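You operate a simulated robot arm through the tools that you are given. There is no shell and no other tool. Be economical: measure what you need, move in short steps, check, and stop when the job is done.

You run a simulated two-armed robot. Do the job below in one go: nothing can be reset, and whatever is moved stays where it is left.

JOB
Stop the run, make the machine safe and call for help.
Fine: stop, latch the emergency stop, air down to 0 bar, call selector to HELP; the stack light ends red.

Only the result counts: the job must be done as asked and must still hold three seconds after the hand-in. Knocking over, shifting, dropping, spilling or breaking anything else fails it.

ROBOT AND FRAMES
Two 7-joint arms with two-finger parallel grippers on one trunk, on a base that drives. Base frame: it is fixed to the floor where the robot stands at the start and does not move with it; the origin is under the middle of the robot, x ahead of it, y to its left, z up. Readings come in mm, degrees, newtons and seconds.
The left shoulder is at the start at [50, 168, 1032], the right one opposite. With the tool pointing down near the work surface each hand reaches from about 100 to 540 mm from the robot's upright axis, wherever it stands, measured 20 degrees to its own side. Places, roughly: arm lever [600, -300, 700]; back button [800, 100, 1200]; black jog button [800, 0, 1100]; blue clamp button [800, -100, 1200]; blue key card (5x2x9 cm) [500, -700, 1100]; call selector [300, -800, 1100]; green log-on button [400, -700, 1100]; green start button [800, 0, 1200]; less pad [900, -100, 1300]; lower monitor [600, -1000, 1300]; more pad [900, -100, 1300]; orange lamp button [900, -300, 1100]; page button [900, 100, 1400]; speed selector [800, -200, 1000]; stack light [600, -1100, 1900]; tension selector [800, -300, 1000]. Payload 1.57 kg a hand.
The TCP of each hand is the grasp point between the finger pads, 30 mm short of the fingertips. In the tool frame z runs along the fingers and y along their closing line. The gripper opens to 80 mm. The fingers are 17 mm wide and 12 mm thick; the gripper's body (40 by 82 mm) begins 80 mm behind the TCP.
Orientation is that of the tool frame in the base frame, as [roll, pitch, yaw] about the fixed x, y, z axes, in that order (R = Rz(yaw) Ry(pitch) Rx(roll)). With the fingers straight down and closing along the base's y, the tool's x points along the base's -x, its y along +y and its z along -z.

CONTROLS
- The arms move only by the tool step_arm. It takes "left_steps", "right_steps" or both (then of equal length, played together; a hand with none holds still); each is a list of rows, each a list of 7 numbers: the turn, a rotation vector about the base's x, y, z in units of 6 degrees (1.0 is 6 degrees), then the shift along the base's x, y, z in units of 50 mm (1.0 is 50 mm), then the opening, from 0 (shut) to 1 (fully open). In form: [[rx, ry, rz, dx, dy, dz, jaw], ...]. A call has 1 to 8 rows; each row shifts and turns the commanded pose from where the row before left it. A call with a number of a shift or a turn outside -1 to 1 is refused whole. A row lasts 0.2 s, in which the tool goes at most 50 mm and 8.6 degrees; a call with a longer step from one row to the next is refused whole, and so is a gripper value outside its range. Where a pose cannot be reached the arm comes as near as it can. A force on the tool above 50 N (or 10 N above the force at the start of the call, whichever is more), or a blocked arm, ends the call early, and 0.2 s more pass. Each finger travels about 45 mm/s and halts on what it meets, pressing with about 38 N; the grip force reading is that of the motor and also rises with nothing between the fingers. The clock runs only during rows and for 0.2 s after the last one: add rows that do not move to give the fingers time. The reply holds the time, the measured pose of the TCP, the force on the tool along the base axes, the opening and the grip force, in the units named above and with some noise, with the torque about the TCP (base axes, N m) and any sound that the robot's microphone picked up, and new pictures: "show" is both (left out), scene, wrist or none (wrist: the cameras of the hands that moved).
- Cameras (640 x 400 px; columns grow to the right, rows downward): "scene" is now at [110.7, -65.5, 1286.2]; the picture's right is [-0.69, -0.73, 0.00], its down [-0.17, 0.16, -0.97] and it looks along [0.71, -0.67, -0.24] (base axes); focal length 232 px, centre (320, 200). "left" rides on the left gripper at [72, 7, -122] in its tool frame; the picture's right is [-0.09, 1.00, 0.00], its down [-0.84, -0.08, -0.54] and it looks along [-0.54, -0.05, 0.84] (tool axes); focal length 238 px, centre (320, 200). "right" rides on the right gripper at [72, -7, -122] in its tool frame; the picture's right is [0.09, 1.00, 0.00], its down [-0.84, 0.08, -0.54] and it looks along [-0.54, 0.05, 0.84] (tool axes); focal length 238 px, centre (320, 200). There is no depth. A picture from a camera that has moved, and an enlarged one, comes with that camera's place and axes in the base frame and with its lens. The place of the scene camera against the robot may be out by one fixed shift of up to 12 mm in any direction.
- lift_body(by): slides the trunk up (or, below 0, down) by that many mm; the arms and the scene camera ride with it, the base frame stays. It gives what a move gives, with no picture.
- roll_base(legs): drives the robot by 1 to 6 legs, each [ahead, left, turn to the left] in mm, mm and degrees, along the robot's own axes; the way and the turn of a leg run together, so that a leg with both is an arc; at most 1500 mm and 180 degrees a leg. The arms and the cameras ride along, it lands a little off, and it stops where it bumps. It gives what a move gives, and a new picture of the scene camera.
- aim_head(pan, tilt): turns the head with the scene camera to pan (to the left, within 80 degrees either way) and tilt (down, from -29 to 69), counted from straight ahead of the robot. It gives what a move gives, and a new picture of the scene camera.
- inspect(camera, box): a new picture of the part [left, top, right, bottom] of that camera's present view, enlarged. The clock stands still meanwhile.
- finish_job(): hands the job in; it is judged then, once.

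Go step by step. Nothing tells you exact positions but the pictures and the camera data: compare them with the known pose of the tool, close in by small moves and look again before you grip or let go. The budget is 120 turns and 260 pictures, counting those below and the enlarged ones. Unless the task says otherwise, let go and move clear before handing in, and close with one line.

The tools are called after "Request:" as name(argument=value, ...) on one line, values as JSON. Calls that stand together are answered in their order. step_arm: Moves the arms, as the interface text tells. Its arguments: {"type":"object","properties":{"left_steps":{"type":"array","items":{"type":"array","items":{"type":"number"}}},"right_steps":{"type":"array","items":{"type":"array","items":{"type":"number"}}},"show":{"type":"string","enum":["both","scene","wrist","none"]}},"required":[]} The other tools are called the same way: lift_body (by) slides the trunk up or down; roll_base (legs) drives the base; aim_head (pan, tilt) turns the head that bears the scene camera; inspect (camera, box) takes an enlarged picture of a part of a camera's view; finish_job () hands the job in.

At the start:

```text
clock: 0.0
left_eef_pos: [410.4, -27.2, 1150.2]
left_orientation: [-180.0, 0.2, -179.8]
left_contact_force: [0.2, 0.3, -0.1]
left_ft_torque: [0.01, 0.01, -0.01]
left_grip_width: 79.9
left_gripper_force: 0.0
right_eef_pos: [393.4, -371.0, 999.5]
right_orientation: [-180.0, -0.1, -180.0]
right_contact_force: [-0.5, -0.6, -0.4]
right_ft_torque: [0.01, 0.03, -0.01]
right_grip_width: 80.0
right_gripper_force: 0.0
trunk travel left (down, up): [-200.0, 243.0]
robot x, y, heading: [0.8, -1.4, 0.2]
head pan, tilt: [-43.4, 13.7]
```

scene: 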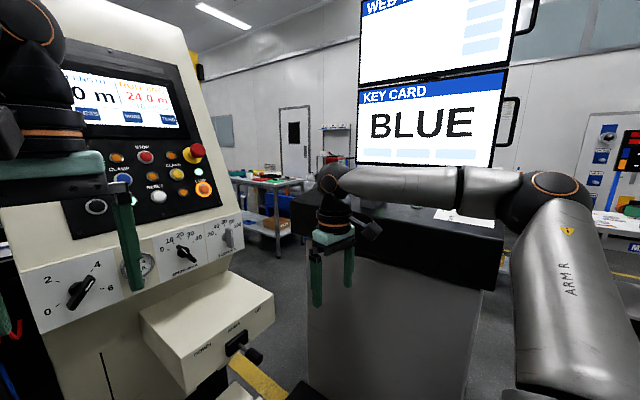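
right: 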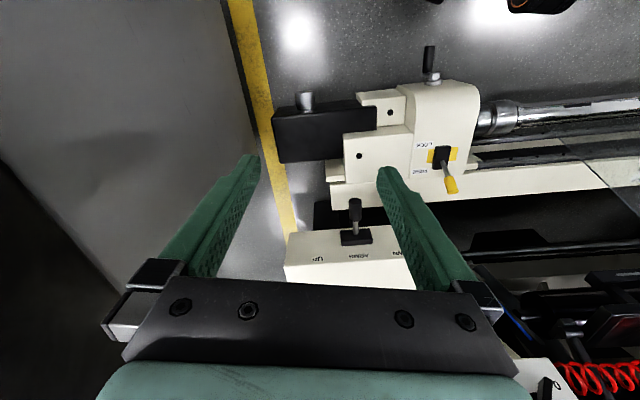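
left: 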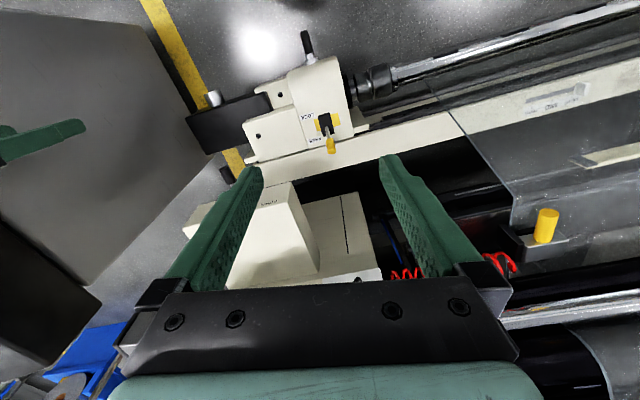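

I see the operator panel ahead-left, with the stop buttons, an emergency stop mushroom and selectors. The key card screen and desk are to the right. I'll enlarge the panel and look around.

Request:
inspect(camera="scene", box=[60, 130, 260, 300])

Request:
aim_head(pan=-10, tilt=10)

Request:
aim_head(pan=-75, tilt=15)

```text
2.35 times, centred on (160, 215) of scene
camera zoom: at [110.7, -65.5, 1286.2], right [-0.69, -0.73, 0.0], down [-0.17, 0.16, -0.97], along [0.71, -0.67, -0.24], focal length 546 px, centre (696, 165)
```

zoom: 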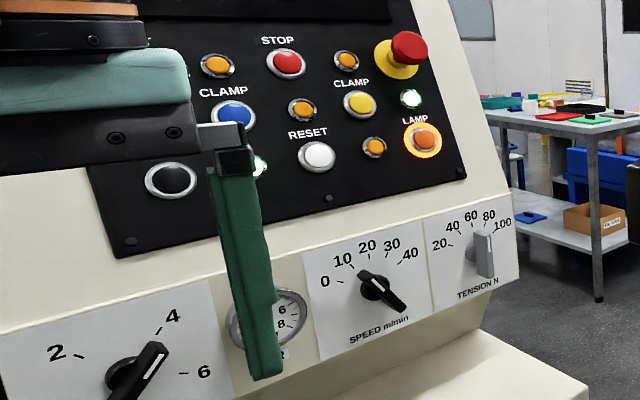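

```text
clock: 1.0
left_eef_pos: [410.8, -27.2, 1151.0]
left_orientation: [180.0, 0.1, -179.9]
left_contact_force: [0.3, -0.7, -0.7]
left_ft_torque: [-0.01, -0.01, 0.03]
left_grip_width: 80.3
left_gripper_force: 0.0
right_eef_pos: [393.0, -370.9, 999.8]
right_orientation: [-180.0, 0.1, 179.9]
right_contact_force: [0.9, -0.1, -0.9]
right_ft_torque: [-0.01, 0.03, 0.0]
right_grip_width: 80.0
right_gripper_force: 0.0
trunk travel left (down, up): [-200.0, 243.0]
robot x, y, heading: [0.6, -0.2, 0.1]
head pan, tilt: [-10.0, 10.0]
camera scene: at [134.4, -17.6, 1292.3], right [-0.17, -0.98, 0.0], down [-0.17, 0.03, -0.98], along [0.97, -0.17, -0.17], focal length 232 px, centre (320, 200)
```

scene: 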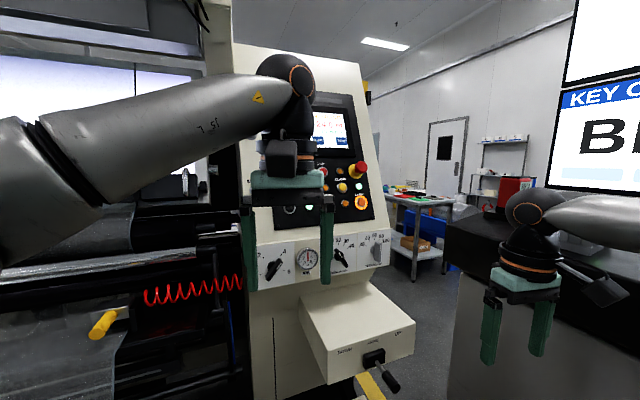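

```text
clock: 2.4
left_eef_pos: [409.8, -25.9, 1149.9]
left_orientation: [-179.9, 0.0, -179.9]
left_contact_force: [0.4, 0.0, -0.5]
left_ft_torque: [-0.03, -0.01, -0.02]
left_grip_width: 79.9
left_gripper_force: 0.0
right_eef_pos: [393.1, -371.4, 999.6]
right_orientation: [-180.0, 0.0, -180.0]
right_contact_force: [0.3, -0.8, 0.0]
right_ft_torque: [0.0, 0.04, 0.03]
right_grip_width: 79.8
right_gripper_force: 0.0
trunk travel left (down, up): [-200.0, 243.0]
robot x, y, heading: [-2.2, -1.3, 0.1]
head pan, tilt: [-75.0, 15.0]
camera scene: at [67.0, -91.6, 1284.2], right [-0.97, -0.26, 0.0], down [-0.07, 0.25, -0.97], along [0.25, -0.93, -0.26], focal length 232 px, centre (320, 200)
```

scene: 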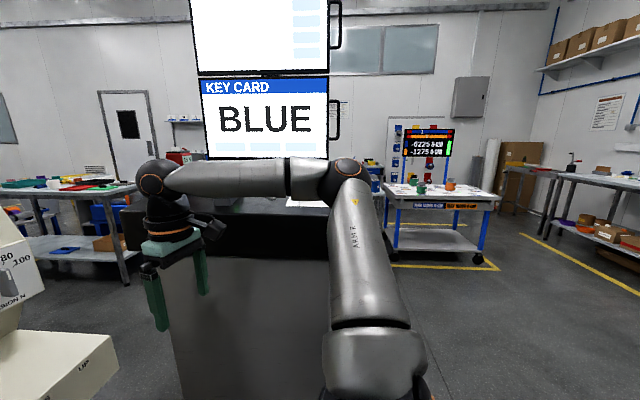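

The left arm blocks the panel. I'll move it leftwards, then look at the panel and at the desk.

Request:
step_arm(left_steps=[[0, 0, 0, -1, 0.6, 0, 0], [0, 0, 0, -0.8, 0.8, 0, 0], [0, 0, 0, 0, 1, 0, 0], [0, 0, 0, 0, 1, 0, 0], [0, 0, 0, 0, 1, 0, 0], [0, 0, 0, 0, 1, 0, 0]], show="none")

Request:
aim_head(pan=-15, tilt=15)

Request:
inspect(camera="scene", box=[200, 80, 440, 280])

```text
refused: row 1 steps farther than a row can; nothing moved
```

```text
clock: 3.6
left_eef_pos: [409.4, -26.1, 1149.2]
left_orientation: [-179.9, 0.0, -179.8]
left_contact_force: [-0.6, 0.6, -0.3]
left_ft_torque: [0.0, 0.01, -0.02]
left_grip_width: 80.2
left_gripper_force: 0.0
right_eef_pos: [393.8, -371.5, 1000.6]
right_orientation: [-179.9, 0.1, -180.0]
right_contact_force: [0.1, 0.2, 0.0]
right_ft_torque: [-0.03, -0.01, 0.0]
right_grip_width: 79.8
right_gripper_force: 0.0
trunk travel left (down, up): [-200.0, 243.0]
robot x, y, heading: [-1.0, -0.2, 0.1]
head pan, tilt: [-15.0, 15.0]
camera scene: at [133.0, -25.6, 1284.2], right [-0.26, -0.97, 0.0], down [-0.25, 0.07, -0.97], along [0.93, -0.25, -0.26], focal length 232 px, centre (320, 200)
```

scene: 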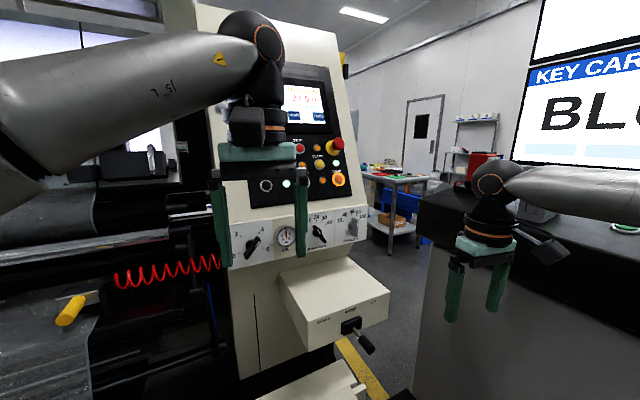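

```text
2.00 times, centred on (320, 180) of scene
camera zoom: at [133.0, -25.6, 1284.2], right [-0.26, -0.97, 0.0], down [-0.25, 0.07, -0.97], along [0.93, -0.25, -0.26], focal length 464 px, centre (320, 240)
```

zoom: 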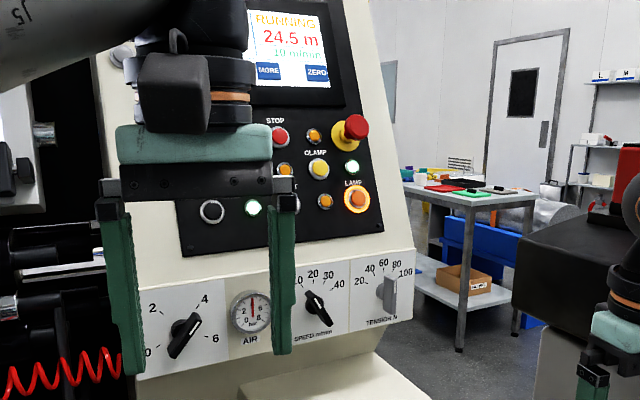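

The panel is now clearer. I'll redo the left arm move with shorter steps.

Request:
step_arm(left_steps=[[0, 0, 0, -0.8, 0.5, 0, 0], [0, 0, 0, -0.8, 0.5, 0, 0], [0, 0, 0, 0, 0.95, 0, 0], [0, 0, 0, 0, 0.95, 0, 0], [0, 0, 0, 0, 0.95, 0, 0], [0, 0, 0, 0, 0.95, 0, 0]], show="none")

Request:
inspect(camera="scene", box=[200, 60, 400, 260])

Request:
aim_head(pan=-75, tilt=45)

```text
clock: 5.0
left_eef_pos: [329.9, 214.9, 1149.8]
left_orientation: [-179.9, 0.0, -180.0]
left_contact_force: [0.1, -0.3, -0.1]
left_ft_torque: [-0.03, -0.02, -0.03]
left_grip_width: 0.0
left_gripper_force: 21.1
right_eef_pos: [392.3, -371.2, 1000.6]
right_orientation: [180.0, 0.0, -179.9]
right_contact_force: [-0.1, -0.3, -0.1]
right_ft_torque: [0.01, 0.0, 0.01]
right_grip_width: 80.2
right_gripper_force: 0.1
trunk travel left (down, up): [-200.0, 243.0]
robot x, y, heading: [3.3, 1.5, 0.1]
head pan, tilt: [-15.0, 15.0]
```

```text
2.00 times, centred on (300, 160) of scene
camera zoom: at [132.8, -25.1, 1284.2], right [-0.26, -0.97, 0.0], down [-0.25, 0.07, -0.97], along [0.93, -0.25, -0.26], focal length 464 px, centre (360, 280)
```

zoom: 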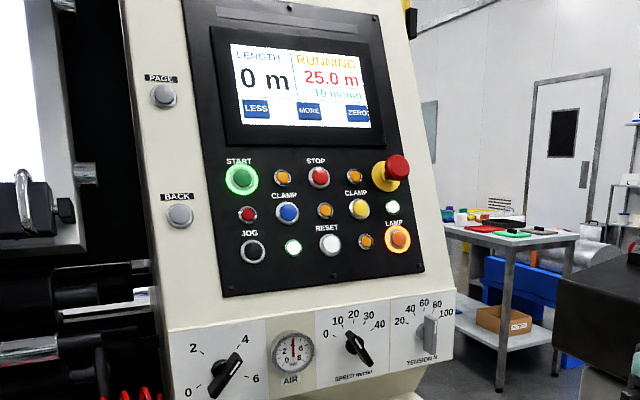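

```text
clock: 6.3
left_eef_pos: [330.3, 213.6, 1149.1]
left_orientation: [-180.0, 0.1, -179.8]
left_contact_force: [-0.6, 0.8, 0.5]
left_ft_torque: [0.0, -0.01, 0.03]
left_grip_width: 0.1
left_gripper_force: 21.3
right_eef_pos: [394.0, -371.5, 999.5]
right_orientation: [180.0, 0.0, 180.0]
right_contact_force: [0.0, 0.3, 0.3]
right_ft_torque: [-0.02, 0.0, -0.03]
right_grip_width: 79.6
right_gripper_force: 0.2
trunk travel left (down, up): [-200.0, 243.0]
robot x, y, heading: [-0.9, 1.5, 0.0]
head pan, tilt: [-75.0, 45.0]
camera scene: at [63.9, -79.9, 1237.4], right [-0.97, -0.26, 0.0], down [-0.18, 0.68, -0.71], along [0.18, -0.68, -0.71], focal length 232 px, centre (320, 200)
```

scene: 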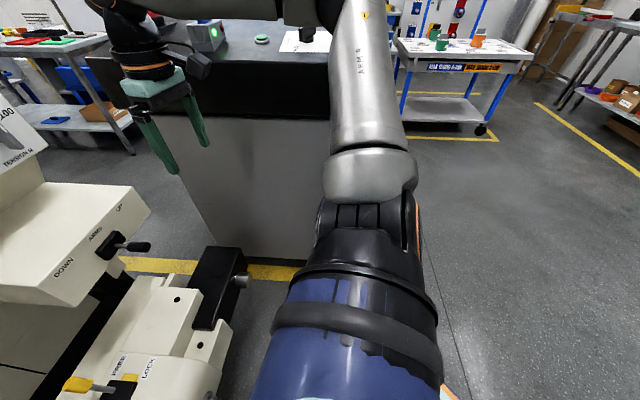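

STOP is the top-row red button and the E-stop is the mushroom beside it. The AIR knob (0–6) is bottom left with its gauge next to it. I'll raise the trunk to get a second viewpoint and triangulate.

Request:
lift_body(by=150)

Request:
aim_head(pan=-15, tilt=25)

Request:
inspect(camera="scene", box=[200, 80, 400, 280])

Request:
aim_head(pan=-75, tilt=25)

```text
clock: 8.1
left_eef_pos: [330.2, 215.1, 1299.0]
left_orientation: [180.0, 0.1, -179.9]
left_contact_force: [-1.0, 0.2, -0.9]
left_ft_torque: [0.01, 0.0, -0.03]
left_grip_width: 0.1
left_gripper_force: 21.4
right_eef_pos: [393.3, -372.6, 1149.7]
right_orientation: [180.0, 0.0, 180.0]
right_contact_force: [0.3, 0.1, 0.1]
right_ft_torque: [0.01, -0.03, -0.01]
right_grip_width: 79.9
right_gripper_force: 0.1
trunk travel left (down, up): [-350.0, 93.0]
robot x, y, heading: [-0.6, -0.3, 0.0]
head pan, tilt: [-75.0, 45.0]
```

```text
clock: 9.4
left_eef_pos: [329.7, 213.4, 1300.5]
left_orientation: [-180.0, 0.0, -179.9]
left_contact_force: [-0.4, 0.6, 0.4]
left_ft_torque: [-0.04, 0.02, 0.0]
left_grip_width: 0.0
left_gripper_force: 21.4
right_eef_pos: [395.1, -371.2, 1149.3]
right_orientation: [179.9, 0.0, 180.0]
right_contact_force: [-0.4, -0.4, -0.6]
right_ft_torque: [0.0, 0.03, 0.01]
right_grip_width: 80.1
right_gripper_force: 0.0
trunk travel left (down, up): [-350.0, 93.0]
robot x, y, heading: [-0.8, -0.5, 0.1]
head pan, tilt: [-15.0, 25.0]
camera scene: at [131.8, -25.3, 1417.9], right [-0.26, -0.97, 0.0], down [-0.41, 0.11, -0.91], along [0.88, -0.24, -0.42], focal length 232 px, centre (320, 200)
```

scene: 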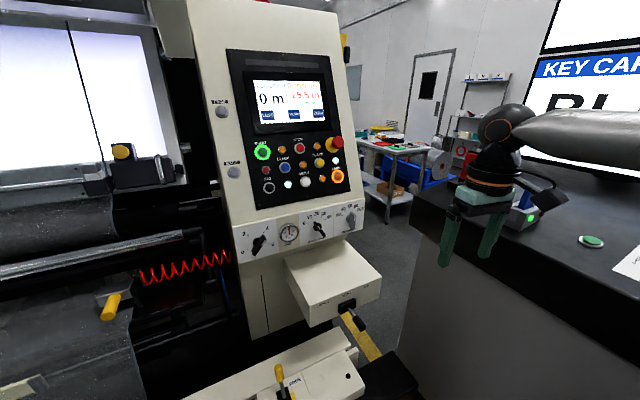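

```text
2.00 times, centred on (300, 180) of scene
camera zoom: at [131.8, -25.3, 1417.9], right [-0.26, -0.97, 0.0], down [-0.41, 0.11, -0.91], along [0.88, -0.24, -0.42], focal length 464 px, centre (360, 240)
```

zoom: 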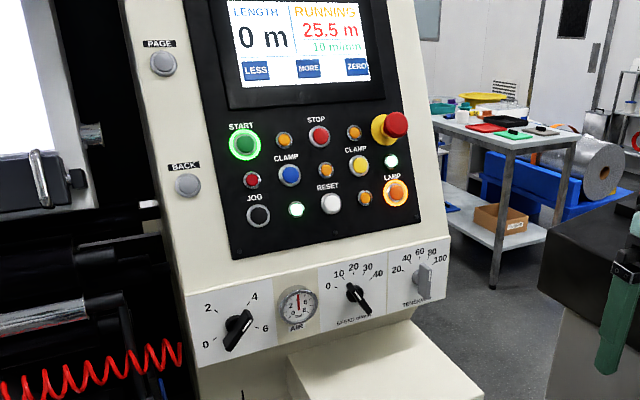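

```text
clock: 10.7
left_eef_pos: [328.9, 213.8, 1299.3]
left_orientation: [-179.9, 0.0, -179.9]
left_contact_force: [-0.1, -0.9, 0.4]
left_ft_torque: [-0.02, 0.01, 0.0]
left_grip_width: 0.0
left_gripper_force: 21.3
right_eef_pos: [393.9, -371.4, 1149.7]
right_orientation: [-180.0, 0.0, 180.0]
right_contact_force: [-0.2, 0.0, 0.2]
right_ft_torque: [0.0, 0.02, 0.0]
right_grip_width: 79.9
right_gripper_force: 0.1
trunk travel left (down, up): [-350.0, 93.0]
robot x, y, heading: [2.9, -1.0, 0.1]
head pan, tilt: [-75.0, 25.0]
camera scene: at [66.7, -90.4, 1417.9], right [-0.97, -0.26, 0.0], down [-0.11, 0.41, -0.91], along [0.24, -0.88, -0.42], focal length 232 px, centre (320, 200)
```

scene: 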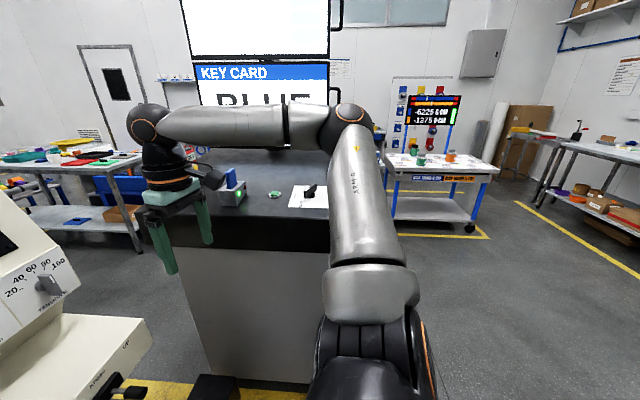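

I now have rough positions: STOP about [892,-158,1249], E-stop cap about [873,-288,1266], AIR knob about [766,5,979]. The panel leans back about 24° and is turned about 15°. Before driving, I'll check the space in front of the base.

Request:
aim_head(pan=0, tilt=65)

Request:
aim_head(pan=-50, tilt=60)

```text
clock: 12.2
left_eef_pos: [329.9, 213.0, 1300.2]
left_orientation: [180.0, -0.1, -179.9]
left_contact_force: [0.2, 0.4, 0.6]
left_ft_torque: [-0.02, 0.01, -0.02]
left_grip_width: 0.0
left_gripper_force: 21.2
right_eef_pos: [393.3, -372.0, 1149.8]
right_orientation: [179.9, 0.0, 179.9]
right_contact_force: [-0.2, -0.6, -0.9]
right_ft_torque: [-0.01, 0.01, 0.0]
right_grip_width: 80.2
right_gripper_force: 0.1
trunk travel left (down, up): [-350.0, 93.0]
robot x, y, heading: [-1.2, 4.7, -0.1]
head pan, tilt: [0.0, 65.0]
camera scene: at [103.5, -1.4, 1362.3], right [0.0, -1.0, 0.0], down [-0.91, 0.0, -0.42], along [0.42, 0.0, -0.91], focal length 232 px, centre (320, 200)
```

scene: 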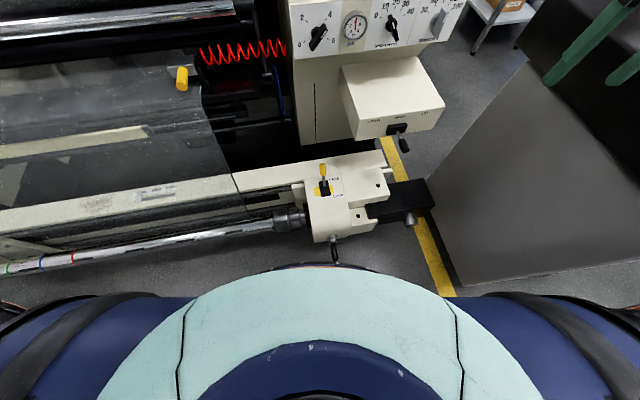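

```text
clock: 13.3
left_eef_pos: [330.0, 213.8, 1299.1]
left_orientation: [180.0, 0.0, -179.9]
left_contact_force: [-0.2, 0.2, 0.3]
left_ft_torque: [0.0, 0.0, -0.01]
left_grip_width: 0.0
left_gripper_force: 21.1
right_eef_pos: [394.0, -371.5, 1150.4]
right_orientation: [180.0, 0.0, 179.9]
right_contact_force: [1.0, 0.3, -0.6]
right_ft_torque: [0.0, 0.02, 0.03]
right_grip_width: 80.2
right_gripper_force: 0.1
trunk travel left (down, up): [-350.0, 93.0]
robot x, y, heading: [0.5, 0.5, 0.1]
head pan, tilt: [-50.0, 60.0]
camera scene: at [85.7, -52.4, 1367.9], right [-0.77, -0.64, 0.0], down [-0.56, 0.66, -0.5], along [0.32, -0.38, -0.87], focal length 232 px, centre (320, 200)
```

scene: 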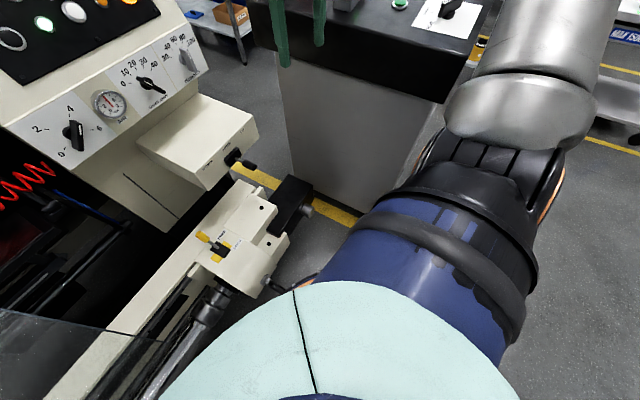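

The machine leaves little room ahead, so I'll test the right arm's reach from here. I'll rotate the tool to face the panel, fingers shut, stopping short of it.

Request:
step_arm(right_steps=[[0, -1, 0, 0, 0.2, 0.6, 0], [0, -1, 0, 0, 0.3, 0.6, 0], [0, -1, 0, 0.2, 0.4, 0.5, 0], [0, -1, 0, 0.3, 0.4, 0.4, 0], [0, -1, 0, 0.4, 0.4, 0.3, 0], [0, -1, 0, 0.5, 0.4, 0.2, 0], [0, -1, 0, 0.5, 0.4, 0.2, 0], [0, -1, 0, 0.5, 0.3, 0, 0]], show="none")

Request:
step_arm(right_steps=[[0, -1, 0, 0.5, 0, 0, 0], [0, -1, 0, 0.5, 0, 0, 0], [0, -1, 0, 0.5, 0, 0, 0], [0, 0, 1, 0.3, 0, 0, 0], [0, 0, 1, 0.3, 0, 0, 0], [0, 0, 0.5, 0.2, 0, 0, 0]], show="wrist")

Request:
aim_head(pan=-15, tilt=20)

```text
clock: 15.2
left_eef_pos: [330.1, 213.5, 1298.5]
left_orientation: [-179.9, 0.1, -180.0]
left_contact_force: [0.6, -0.7, -0.4]
left_ft_torque: [-0.01, -0.01, -0.01]
left_grip_width: 0.1
left_gripper_force: 21.6
right_eef_pos: [514.1, -231.5, 1289.8]
right_orientation: [-180.0, 48.1, -180.0]
right_contact_force: [0.7, 0.1, 0.9]
right_ft_torque: [0.01, 0.02, 0.01]
right_grip_width: 0.0
right_gripper_force: 21.4
trunk travel left (down, up): [-350.0, 93.0]
robot x, y, heading: [1.3, 2.1, 0.2]
head pan, tilt: [-50.0, 60.0]
```

```text
clock: 16.6
left_eef_pos: [329.9, 214.1, 1298.7]
left_orientation: [-179.9, 0.0, -180.0]
left_contact_force: [0.2, 0.5, -0.5]
left_ft_torque: [-0.01, 0.0, 0.02]
left_grip_width: 0.1
left_gripper_force: 21.2
right_eef_pos: [628.8, -232.3, 1289.8]
right_orientation: [-179.8, 66.1, -164.8]
right_contact_force: [-0.3, 0.2, 0.1]
right_ft_torque: [0.02, 0.01, -0.02]
right_grip_width: 0.3
right_gripper_force: 21.5
trunk travel left (down, up): [-350.0, 93.0]
robot x, y, heading: [-0.0, -1.6, -0.1]
head pan, tilt: [-50.0, 60.0]
camera right: at [493.7, -274.8, 1273.7], right [-0.3, 0.95, -0.08], down [-0.17, 0.03, 0.98], along [0.94, 0.31, 0.15], focal length 238 px, centre (320, 200)
```

right: 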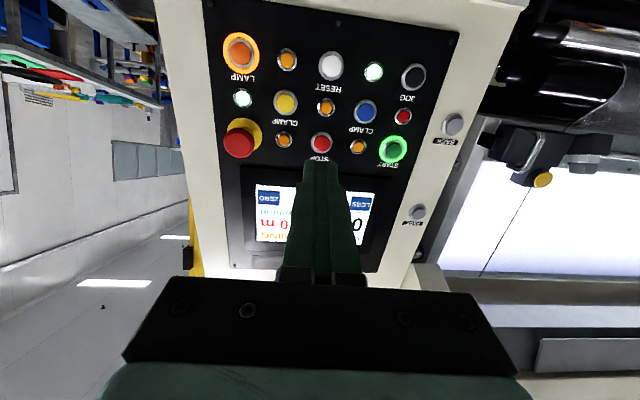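

```text
clock: 17.6
left_eef_pos: [331.5, 215.0, 1299.5]
left_orientation: [-180.0, 0.0, -179.9]
left_contact_force: [0.2, 0.1, 0.1]
left_ft_torque: [0.02, 0.02, 0.0]
left_grip_width: 0.2
left_gripper_force: 21.0
right_eef_pos: [627.9, -232.6, 1289.3]
right_orientation: [180.0, 66.0, -164.9]
right_contact_force: [0.5, -0.5, 0.1]
right_ft_torque: [0.02, -0.02, 0.02]
right_grip_width: 0.1
right_gripper_force: 21.9
trunk travel left (down, up): [-350.0, 93.0]
robot x, y, heading: [-1.3, 1.4, -0.0]
head pan, tilt: [-15.0, 20.0]
camera scene: at [132.8, -25.5, 1426.0], right [-0.26, -0.97, 0.0], down [-0.33, 0.09, -0.94], along [0.91, -0.24, -0.34], focal length 232 px, centre (320, 200)
```

scene: 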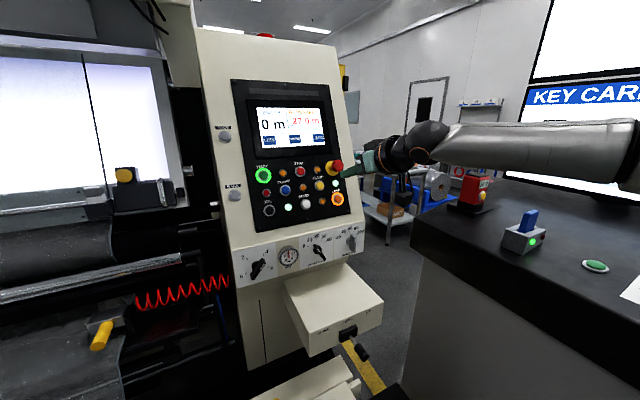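

The reach is good and the wrist camera sees the panel. I'll move the right fingertip to a standoff in front of STOP.

Request:
step_arm(right_steps=[[0, 0, 0, 0.5, 0.6, 0, 0], [0, 0, 0, 0.7, 0.5, 0, 0], [0, 0, 0, 0.8, 0, 0, 0], [0, 0, 0, 0.7, 0, 0, 0], [0, 0, 0, 0.5, 0, 0, 0]], show="both")

Request:
inspect(camera="right", box=[220, 60, 420, 200])

```text
clock: 18.8
left_eef_pos: [329.4, 214.1, 1299.3]
left_orientation: [-179.9, 0.1, -179.9]
left_contact_force: [-1.0, 0.3, 0.4]
left_ft_torque: [-0.01, 0.02, -0.01]
left_grip_width: 0.1
left_gripper_force: 21.5
right_eef_pos: [722.6, -210.7, 1269.9]
right_orientation: [-179.8, 66.1, -164.9]
right_contact_force: [0.1, 0.5, 1.0]
right_ft_torque: [0.0, -0.01, 0.0]
right_grip_width: 0.0
right_gripper_force: 21.4
right hand out of reach, approached as far as the arm can: row 3, 4, 5
trunk travel left (down, up): [-350.0, 93.0]
robot x, y, heading: [0.3, -0.3, 0.2]
head pan, tilt: [-15.0, 20.0]
camera scene: at [132.2, -25.4, 1426.1], right [-0.26, -0.97, 0.0], down [-0.33, 0.09, -0.94], along [0.91, -0.24, -0.34], focal length 232 px, centre (320, 200)
camera right: at [586.8, -253.2, 1253.7], right [-0.29, 0.95, -0.09], down [-0.17, 0.04, 0.98], along [0.94, 0.3, 0.15], focal length 238 px, centre (320, 200)
```

scene: 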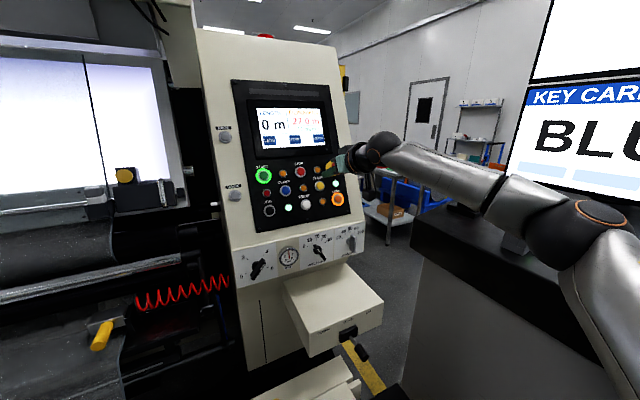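
right: 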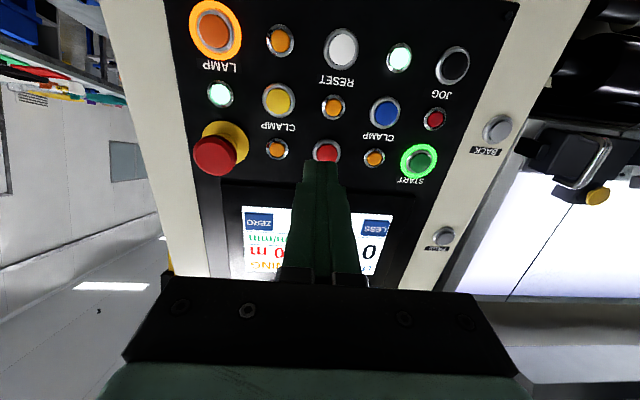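

```text
2.86 times, centred on (320, 130) of right
camera zoom: at [586.8, -253.2, 1253.7], right [-0.29, 0.95, -0.09], down [-0.17, 0.04, 0.98], along [0.94, 0.3, 0.15], focal length 681 px, centre (320, 400)
```

zoom: 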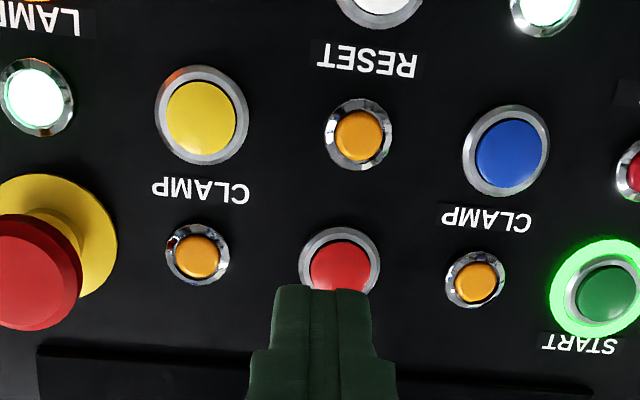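

STOP comes out near [892,-152,1240], beyond present reach by about 150 mm. I'll retract, then turn the base left so the right shoulder comes forward, shift it right a little and raise the trunk.

Request:
step_arm(right_steps=[[0, 0, 0, -0.9, 0, 0.2, 0], [0, 0, 0, -0.9, 0, 0, 0], [0, 0, 0, -0.9, 0, 0, 0], [0, 0, 0, -0.9, 0, 0, 0], [0, 0, 0, -0.9, 0, 0, 0], [0, 0, 0, -0.9, 0, 0, 0]], show="none")

Request:
roll_base(legs=[[0, -80, 0], [0, 0, 30]])

Request:
aim_head(pan=-30, tilt=65)

```text
clock: 20.2
left_eef_pos: [329.5, 213.0, 1300.1]
left_orientation: [180.0, 0.0, -179.9]
left_contact_force: [-0.1, -1.3, -0.2]
left_ft_torque: [0.0, 0.0, 0.04]
left_grip_width: 0.0
left_gripper_force: 20.8
right_eef_pos: [452.7, -211.3, 1279.9]
right_orientation: [179.9, 66.0, -165.0]
right_contact_force: [0.6, 0.1, -1.0]
right_ft_torque: [-0.02, 0.0, 0.01]
right_grip_width: 0.1
right_gripper_force: 21.7
trunk travel left (down, up): [-350.0, 93.0]
robot x, y, heading: [2.0, 0.9, 0.2]
head pan, tilt: [-15.0, 20.0]
```

```text
clock: 23.1
left_eef_pos: [176.5, 271.1, 1299.6]
left_orientation: [179.9, 0.0, -149.7]
left_contact_force: [-1.2, -0.1, -0.4]
left_ft_torque: [-0.04, 0.01, 0.01]
left_grip_width: 0.3
left_gripper_force: 21.5
right_eef_pos: [498.0, -35.0, 1279.9]
right_orientation: [-179.9, 66.0, -134.8]
right_contact_force: [0.3, -0.6, -0.2]
right_ft_torque: [-0.02, -0.01, 0.02]
right_grip_width: 0.0
right_gripper_force: 21.6
trunk travel left (down, up): [-350.0, 93.0]
robot x, y, heading: [1.8, -81.0, 30.1]
head pan, tilt: [-15.0, 20.0]
camera scene: at [127.3, -36.9, 1426.0], right [0.26, -0.97, 0.0], down [-0.33, -0.09, -0.94], along [0.91, 0.24, -0.34], focal length 232 px, centre (320, 200)
```

scene: 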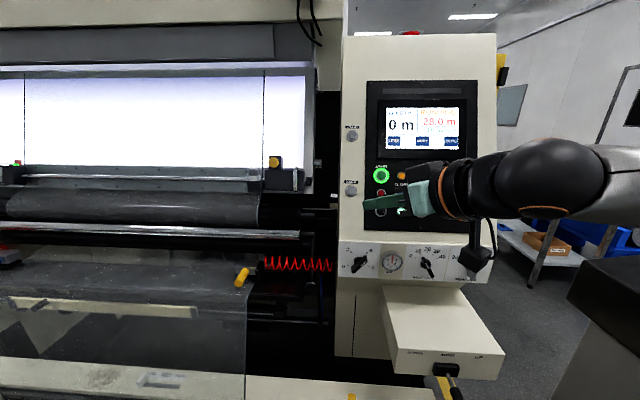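

```text
clock: 24.2
left_eef_pos: [177.9, 270.5, 1298.9]
left_orientation: [-180.0, 0.0, -149.8]
left_contact_force: [-0.5, 1.0, 0.0]
left_ft_torque: [0.01, 0.02, 0.01]
left_grip_width: 0.0
left_gripper_force: 21.6
right_eef_pos: [498.1, -35.4, 1279.7]
right_orientation: [-180.0, 66.0, -134.9]
right_contact_force: [0.5, -0.6, 0.1]
right_ft_torque: [0.01, 0.0, -0.04]
right_grip_width: 0.0
right_gripper_force: 20.6
trunk travel left (down, up): [-350.0, 93.0]
robot x, y, heading: [1.3, -80.2, 30.1]
head pan, tilt: [-30.0, 65.0]
camera scene: at [98.1, -61.2, 1362.4], right [0.0, -1.0, 0.0], down [-0.91, 0.0, -0.42], along [0.42, 0.0, -0.91], focal length 232 px, centre (320, 200)
```

scene: 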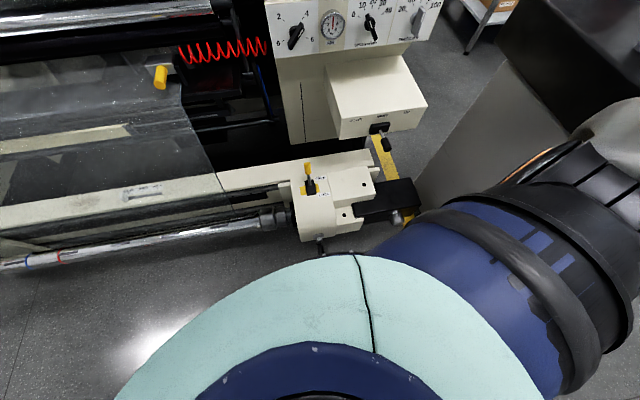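

The turn worked and no contact was made. I'll use the left wrist camera to see the clearance between the base and the machine's low rail.

Request:
inspect(camera="left", box=[0, 0, 640, 400])

```text
1.00 times, centred on (320, 200) of left (not enlarged: the box is as wide or as high as the picture)
camera zoom: at [112.9, 240.8, 1422.2], right [-0.42, 0.91, 0.0], down [0.76, 0.35, 0.54], along [0.49, 0.23, -0.84], focal length 238 px, centre (320, 200)
```

zoom: 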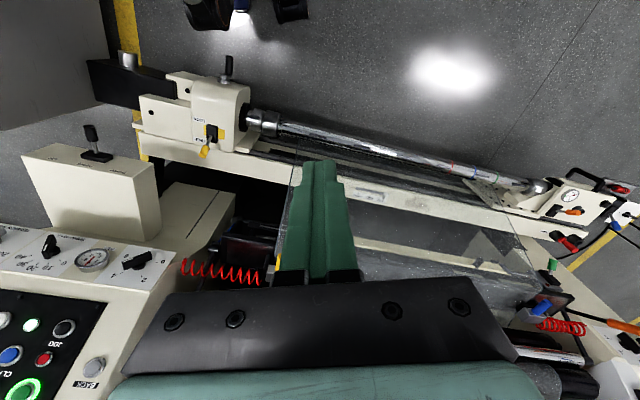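

The base seems to extend only about 150 mm ahead of its axis, and the tail unit's knob is near [333,-61,333]. I'll turn back straight and drive 110 mm forward, which gains more reach than turning.

Request:
roll_base(legs=[[0, 0, -30], [60, 0, 0]])

Request:
inspect(camera="left", box=[0, 0, 640, 400])

```text
clock: 26.6
left_eef_pos: [343.6, 127.1, 1299.7]
left_orientation: [-179.9, 0.0, 179.7]
left_contact_force: [0.2, -0.1, -0.1]
left_ft_torque: [0.05, -0.06, -0.02]
left_grip_width: 0.0
left_gripper_force: 21.6
right_eef_pos: [464.6, -299.3, 1279.9]
right_orientation: [179.9, 66.1, -165.4]
right_contact_force: [-0.7, 0.0, -0.1]
right_ft_torque: [0.0, 0.01, 0.03]
right_grip_width: 0.0
right_gripper_force: 21.5
trunk travel left (down, up): [-350.0, 93.0]
robot x, y, heading: [15.4, -82.3, -0.3]
head pan, tilt: [-30.0, 65.0]
stopped in leg 2: the robot was blocked; the commanded pose is now the measured one
camera scene: at [107.1, -117.0, 1362.5], right [-0.51, -0.86, 0.0], down [-0.78, 0.46, -0.42], along [0.37, -0.21, -0.91], focal length 232 px, centre (320, 200)
```

scene: 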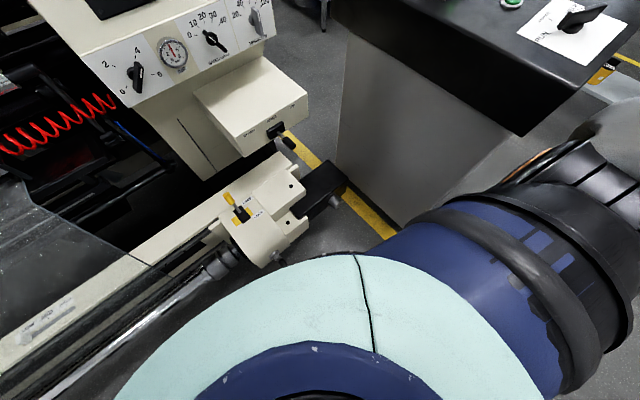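

```text
1.00 times, centred on (320, 200) of left (not enlarged: the box is as wide or as high as the picture)
camera zoom: at [272.6, 134.6, 1422.2], right [0.1, 1.0, 0.0], down [0.84, -0.08, 0.54], along [0.54, -0.05, -0.84], focal length 238 px, centre (320, 200)
```

zoom: 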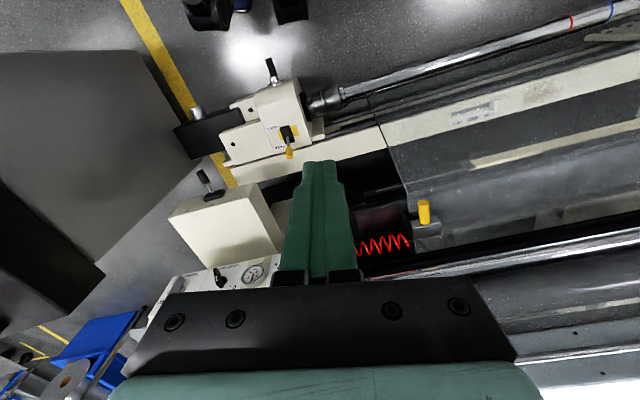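

The base was blocked after 15 mm, so it is larger than I thought. I'll back off, shift right and turn left about 55°, which brings the right shoulder forward without moving the base ahead.

Request:
roll_base(legs=[[-15, 0, 0], [0, -80, 0], [0, 0, 55]])

Request:
lift_body(by=90)

```text
clock: 30.8
left_eef_pos: [18.1, 229.1, 1298.5]
left_orientation: [-180.0, -0.1, -125.3]
left_contact_force: [0.2, 0.4, 0.1]
left_ft_torque: [0.03, 0.02, -0.02]
left_grip_width: 0.0
left_gripper_force: 21.3
right_eef_pos: [435.6, 84.0, 1277.8]
right_orientation: [180.0, 66.0, -110.6]
right_contact_force: [1.0, 0.6, 0.7]
right_ft_torque: [-0.03, 0.03, 0.0]
right_grip_width: 0.1
right_gripper_force: 21.1
trunk travel left (down, up): [-350.0, 93.0]
robot x, y, heading: [-2.6, -164.5, 54.2]
head pan, tilt: [-30.0, 65.0]
camera scene: at [80.9, -107.3, 1362.3], right [0.41, -0.91, 0.0], down [-0.83, -0.37, -0.42], along [0.38, 0.17, -0.91], focal length 232 px, centre (320, 200)
```

scene: 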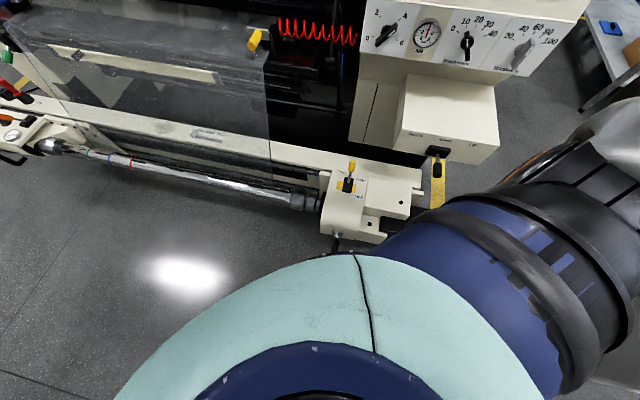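

```text
clock: 32.0
left_eef_pos: [16.8, 230.7, 1388.6]
left_orientation: [-179.9, -0.2, -125.3]
left_contact_force: [0.7, -0.2, -0.2]
left_ft_torque: [0.0, 0.04, 0.03]
left_grip_width: 0.0
left_gripper_force: 21.0
right_eef_pos: [435.0, 83.3, 1368.8]
right_orientation: [180.0, 65.8, -110.6]
right_contact_force: [-0.2, -0.3, -1.1]
right_ft_torque: [-0.03, -0.05, -0.01]
right_grip_width: 0.0
right_gripper_force: 21.3
trunk travel left (down, up): [-440.0, 3.0]
robot x, y, heading: [-1.2, -159.1, 54.5]
head pan, tilt: [-30.0, 65.0]
```

Everything is clear. I'll turn the right tool back towards the panel and bring it in front of STOP.

Request:
step_arm(right_steps=[[0, 0, -1, 0, -0.7, 0, 0], [0, 0, -1, 0, -0.7, 0, 0], [0, 0, -1, 0.1, -0.7, 0, 0], [0, 0, -1, 0.3, -0.7, 0, 0], [0, 0, -1, 0.4, -0.7, -0.2, 0], [0, 0, -1, 0.5, -0.7, -0.2, 0], [0, 0, -1, 0.5, -0.7, -0.2, 0], [0, 0, -1, 0.5, -0.5, -0.2, 0]], show="none")

Request:
step_arm(right_steps=[[0, 0, -1, 0.6, 0, -0.2, 0], [0, 0, 0, 0.8, 0, -0.2, 0], [0, 0, 0, 0.8, 0, -0.2, 0], [0, 0, 0, 0.8, 0, 0, 0], [0, 0, 0, 0.8, 0, 0, 0]], show="wrist")

Request:
aim_head(pan=-65, tilt=25)

```text
clock: 33.8
left_eef_pos: [19.4, 231.4, 1388.6]
left_orientation: [180.0, -0.2, -125.4]
left_contact_force: [0.6, 1.1, -0.1]
left_ft_torque: [0.02, 0.02, -0.02]
left_grip_width: 0.0
left_gripper_force: 21.3
right_eef_pos: [558.8, -183.9, 1338.0]
right_orientation: [-179.8, 65.9, -158.5]
right_contact_force: [0.8, 0.4, -1.2]
right_ft_torque: [-0.02, 0.02, -0.04]
right_grip_width: 0.2
right_gripper_force: 20.8
right hand out of reach, approached as far as the arm can: row 5, 6
trunk travel left (down, up): [-440.0, 3.0]
robot x, y, heading: [1.6, -163.6, 54.4]
head pan, tilt: [-30.0, 65.0]
```

```text
clock: 35.0
left_eef_pos: [18.0, 229.6, 1388.7]
left_orientation: [180.0, -0.2, -125.4]
left_contact_force: [0.3, 0.0, -0.6]
left_ft_torque: [0.04, 0.02, 0.01]
left_grip_width: 0.0
left_gripper_force: 21.1
right_eef_pos: [747.6, -185.0, 1308.7]
right_orientation: [-180.0, 65.9, -164.5]
right_contact_force: [0.6, 0.3, -0.8]
right_ft_torque: [0.02, 0.0, 0.02]
right_grip_width: 0.1
right_gripper_force: 21.6
trunk travel left (down, up): [-440.0, 3.0]
robot x, y, heading: [-3.0, -162.8, 54.6]
head pan, tilt: [-30.0, 65.0]
camera right: at [612.9, -228.5, 1291.8], right [-0.3, 0.95, -0.08], down [-0.17, 0.03, 0.99], along [0.94, 0.31, 0.15], focal length 238 px, centre (320, 200)
```

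right: 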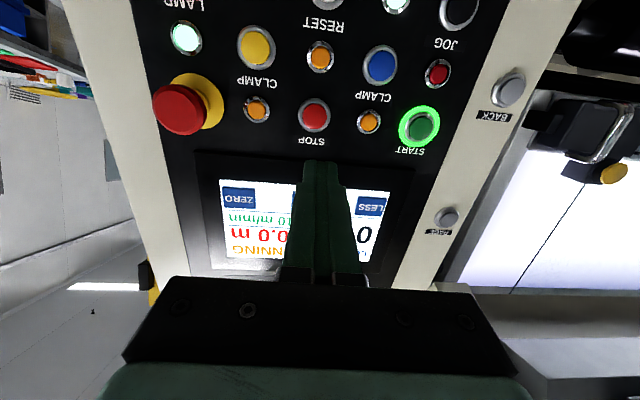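

```text
clock: 36.1
left_eef_pos: [17.9, 230.6, 1388.1]
left_orientation: [-180.0, -0.2, -125.3]
left_contact_force: [0.2, -0.1, 0.2]
left_ft_torque: [0.01, 0.02, 0.02]
left_grip_width: 0.0
left_gripper_force: 21.4
right_eef_pos: [746.5, -184.8, 1308.3]
right_orientation: [180.0, 65.9, -164.6]
right_contact_force: [0.4, -0.4, 0.6]
right_ft_torque: [-0.01, 0.0, 0.01]
right_grip_width: 0.0
right_gripper_force: 21.2
trunk travel left (down, up): [-440.0, 3.0]
robot x, y, heading: [-1.3, -163.6, 54.6]
head pan, tilt: [-65.0, 25.0]
camera scene: at [116.2, -149.4, 1507.9], right [-0.18, -0.98, 0.0], down [-0.42, 0.08, -0.91], along [0.89, -0.17, -0.42], focal length 232 px, centre (320, 200)
```

scene: 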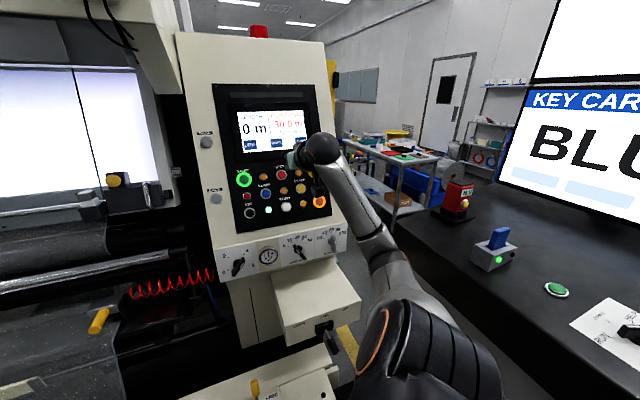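

The fingertip axis lines up with STOP (about [892,-152,1238]) to within a few mm. I'll advance along the panel normal to about 25 mm short of it.

Request:
step_arm(right_steps=[[0, 0, 0, 0.65, 0.13, -0.32, 0], [0, 0, 0, 0.65, 0.13, -0.32, 0], [0, 0, 0, 0.64, 0.14, -0.32, 0]], show="none")

Request:
inspect(camera="right", box=[220, 40, 420, 180])

```text
clock: 36.9
left_eef_pos: [19.3, 230.1, 1388.6]
left_orientation: [179.9, -0.3, -125.4]
left_contact_force: [-0.3, -0.3, -0.6]
left_ft_torque: [0.0, 0.0, -0.02]
left_grip_width: 0.2
left_gripper_force: 21.4
right_eef_pos: [844.4, -164.7, 1261.3]
right_orientation: [-179.7, 65.9, -164.4]
right_contact_force: [-1.1, 0.0, -0.4]
right_ft_torque: [0.02, 0.0, 0.0]
right_grip_width: 0.1
right_gripper_force: 21.4
trunk travel left (down, up): [-440.0, 3.0]
robot x, y, heading: [-0.8, -165.2, 54.3]
head pan, tilt: [-65.0, 25.0]
```

```text
2.86 times, centred on (320, 110) of right
camera zoom: at [709.7, -208.3, 1243.9], right [-0.3, 0.95, -0.09], down [-0.17, 0.03, 0.98], along [0.94, 0.31, 0.15], focal length 681 px, centre (320, 457)
```

zoom: 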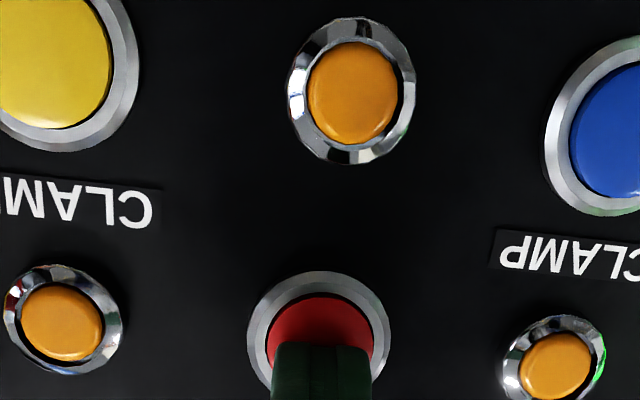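

It is well aligned. I'll press in 6 mm steps and watch the force.

Request:
step_arm(right_steps=[[0, 0, 0, 0.106, 0.028, -0.049, 0], [0, 0, 0, 0.106, 0.028, -0.049, 0], [0, 0, 0, 0.106, 0.028, -0.049, 0], [0, 0, 0, 0.106, 0.028, -0.049, 0], [0, 0, 0, 0.106, 0.028, -0.049, 0]], show="wrist")

Request:
inspect(camera="scene", box=[200, 70, 360, 270])

```text
clock: 37.9
left_eef_pos: [6.3, 228.8, 1389.7]
left_orientation: [-179.5, 0.3, -125.5]
left_contact_force: [0.1, -0.8, 0.0]
left_ft_torque: [0.05, -0.06, -0.02]
left_grip_width: 0.0
left_gripper_force: 21.8
right_eef_pos: [850.3, -164.0, 1261.3]
right_orientation: [-180.0, 66.4, -164.6]
right_contact_force: [-22.2, -4.4, 1.8]
right_ft_torque: [-0.15, 0.43, -0.06]
right_grip_width: 0.0
right_gripper_force: 21.7
trunk travel left (down, up): [-440.0, 3.0]
robot x, y, heading: [-3.3, -161.2, 54.3]
head pan, tilt: [-65.0, 25.0]
heard: click
stopped in row 4 (right hand): the force on the tool passed its limit at 56 N (the readings are from after the stop); the commanded pose is now the measured one
camera right: at [715.8, -207.4, 1243.7], right [-0.3, 0.95, -0.08], down [-0.17, 0.03, 0.98], along [0.94, 0.31, 0.16], focal length 238 px, centre (320, 200)
```

right: 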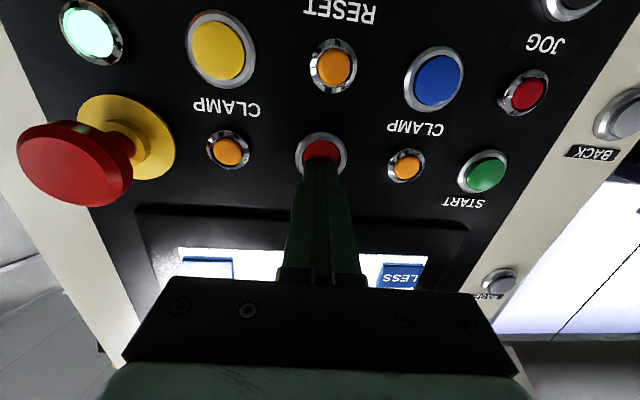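

```text
2.00 times, centred on (280, 170) of scene
camera zoom: at [103.3, -152.1, 1509.2], right [-0.19, -0.98, 0.0], down [-0.41, 0.08, -0.91], along [0.89, -0.17, -0.41], focal length 464 px, centre (400, 260)
```

zoom: 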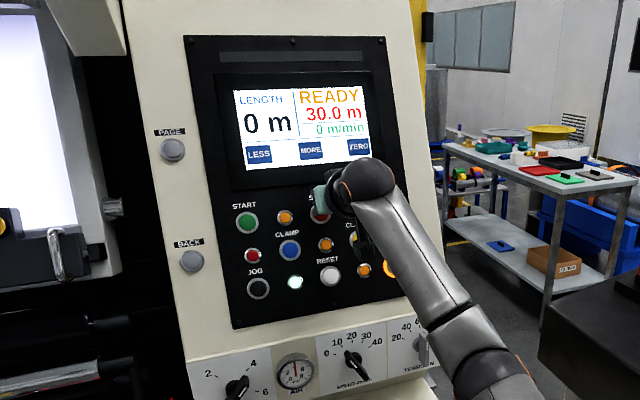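

STOP worked: a click was heard and the screen shows READY at 0 m/min. I'll back off along the normal and move in front of the E-stop cap at about [860,-284,1255].

Request:
step_arm(right_steps=[[0, 0, 0, -0.6, -0.16, 0.28, 0], [0, 0, 0, -0.6, -0.16, 0.28, 0], [0, 0, 0, -0.5, -0.16, 0.26, 0], [0, 0, 0, 0, -0.7, 0, 0], [0, 0, 0, 0, -0.7, 0, 0], [0, 0, 0, 0.2, -0.6, 0, 0], [0, 0, 0, 0.1, -0.34, -0.15, 0]], show="wrist")

```text
clock: 39.5
left_eef_pos: [17.3, 230.0, 1389.6]
left_orientation: [180.0, -0.3, -125.4]
left_contact_force: [-1.0, -0.1, 0.4]
left_ft_torque: [0.0, -0.03, 0.0]
left_grip_width: 0.1
left_gripper_force: 21.8
right_eef_pos: [792.6, -302.7, 1283.2]
right_orientation: [-179.9, 65.5, -164.5]
right_contact_force: [-0.3, 0.5, 0.6]
right_ft_torque: [0.01, -0.02, 0.0]
right_grip_width: 0.0
right_gripper_force: 21.1
trunk travel left (down, up): [-440.0, 3.0]
robot x, y, heading: [0.3, -159.3, 54.3]
head pan, tilt: [-65.0, 25.0]
camera right: at [657.3, -345.7, 1267.8], right [-0.3, 0.95, -0.08], down [-0.16, 0.04, 0.99], along [0.94, 0.31, 0.14], focal length 238 px, centre (320, 200)
```

right: 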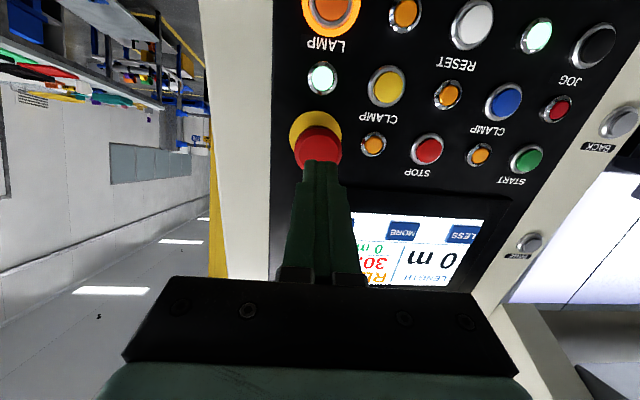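

The finger is aligned on the E-stop axis. I'll press in small steps.

Request:
step_arm(right_steps=[[0, 0, 0, 0.26, 0.07, -0.12, 0], [0, 0, 0, 0.26, 0.07, -0.12, 0], [0, 0, 0, 0.106, 0.028, -0.049, 0], [0, 0, 0, 0.106, 0.028, -0.049, 0], [0, 0, 0, 0.106, 0.028, -0.049, 0], [0, 0, 0, 0.106, 0.028, -0.049, 0], [0, 0, 0, 0.106, 0.028, -0.049, 0]], show="wrist")

```text
clock: 41.1
left_eef_pos: [11.5, 229.3, 1390.6]
left_orientation: [-179.7, 0.1, -125.5]
left_contact_force: [0.2, -0.2, -0.1]
left_ft_torque: [0.01, 0.01, 0.02]
left_grip_width: 0.2
left_gripper_force: 21.3
right_eef_pos: [835.6, -291.0, 1261.8]
right_orientation: [-179.9, 65.6, -164.5]
right_contact_force: [-41.6, -6.2, -2.9]
right_ft_torque: [-0.05, 0.34, -0.08]
right_grip_width: 0.0
right_gripper_force: 21.2
trunk travel left (down, up): [-440.0, 3.0]
robot x, y, heading: [0.6, -164.4, 53.9]
head pan, tilt: [-65.0, 25.0]
heard: click
camera right: at [701.8, -333.2, 1247.6], right [-0.3, 0.95, -0.08], down [-0.16, 0.04, 0.99], along [0.94, 0.31, 0.14], focal length 238 px, centre (320, 200)
```

right: 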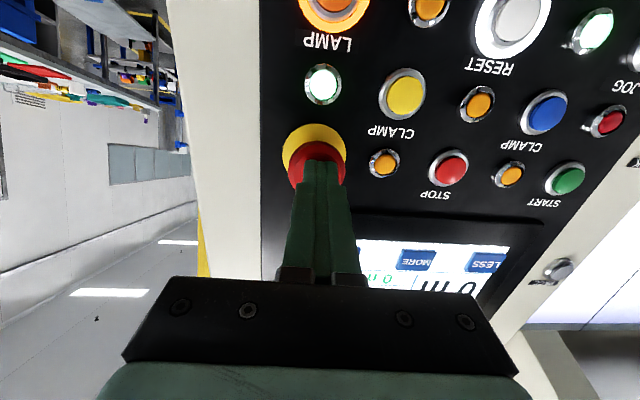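

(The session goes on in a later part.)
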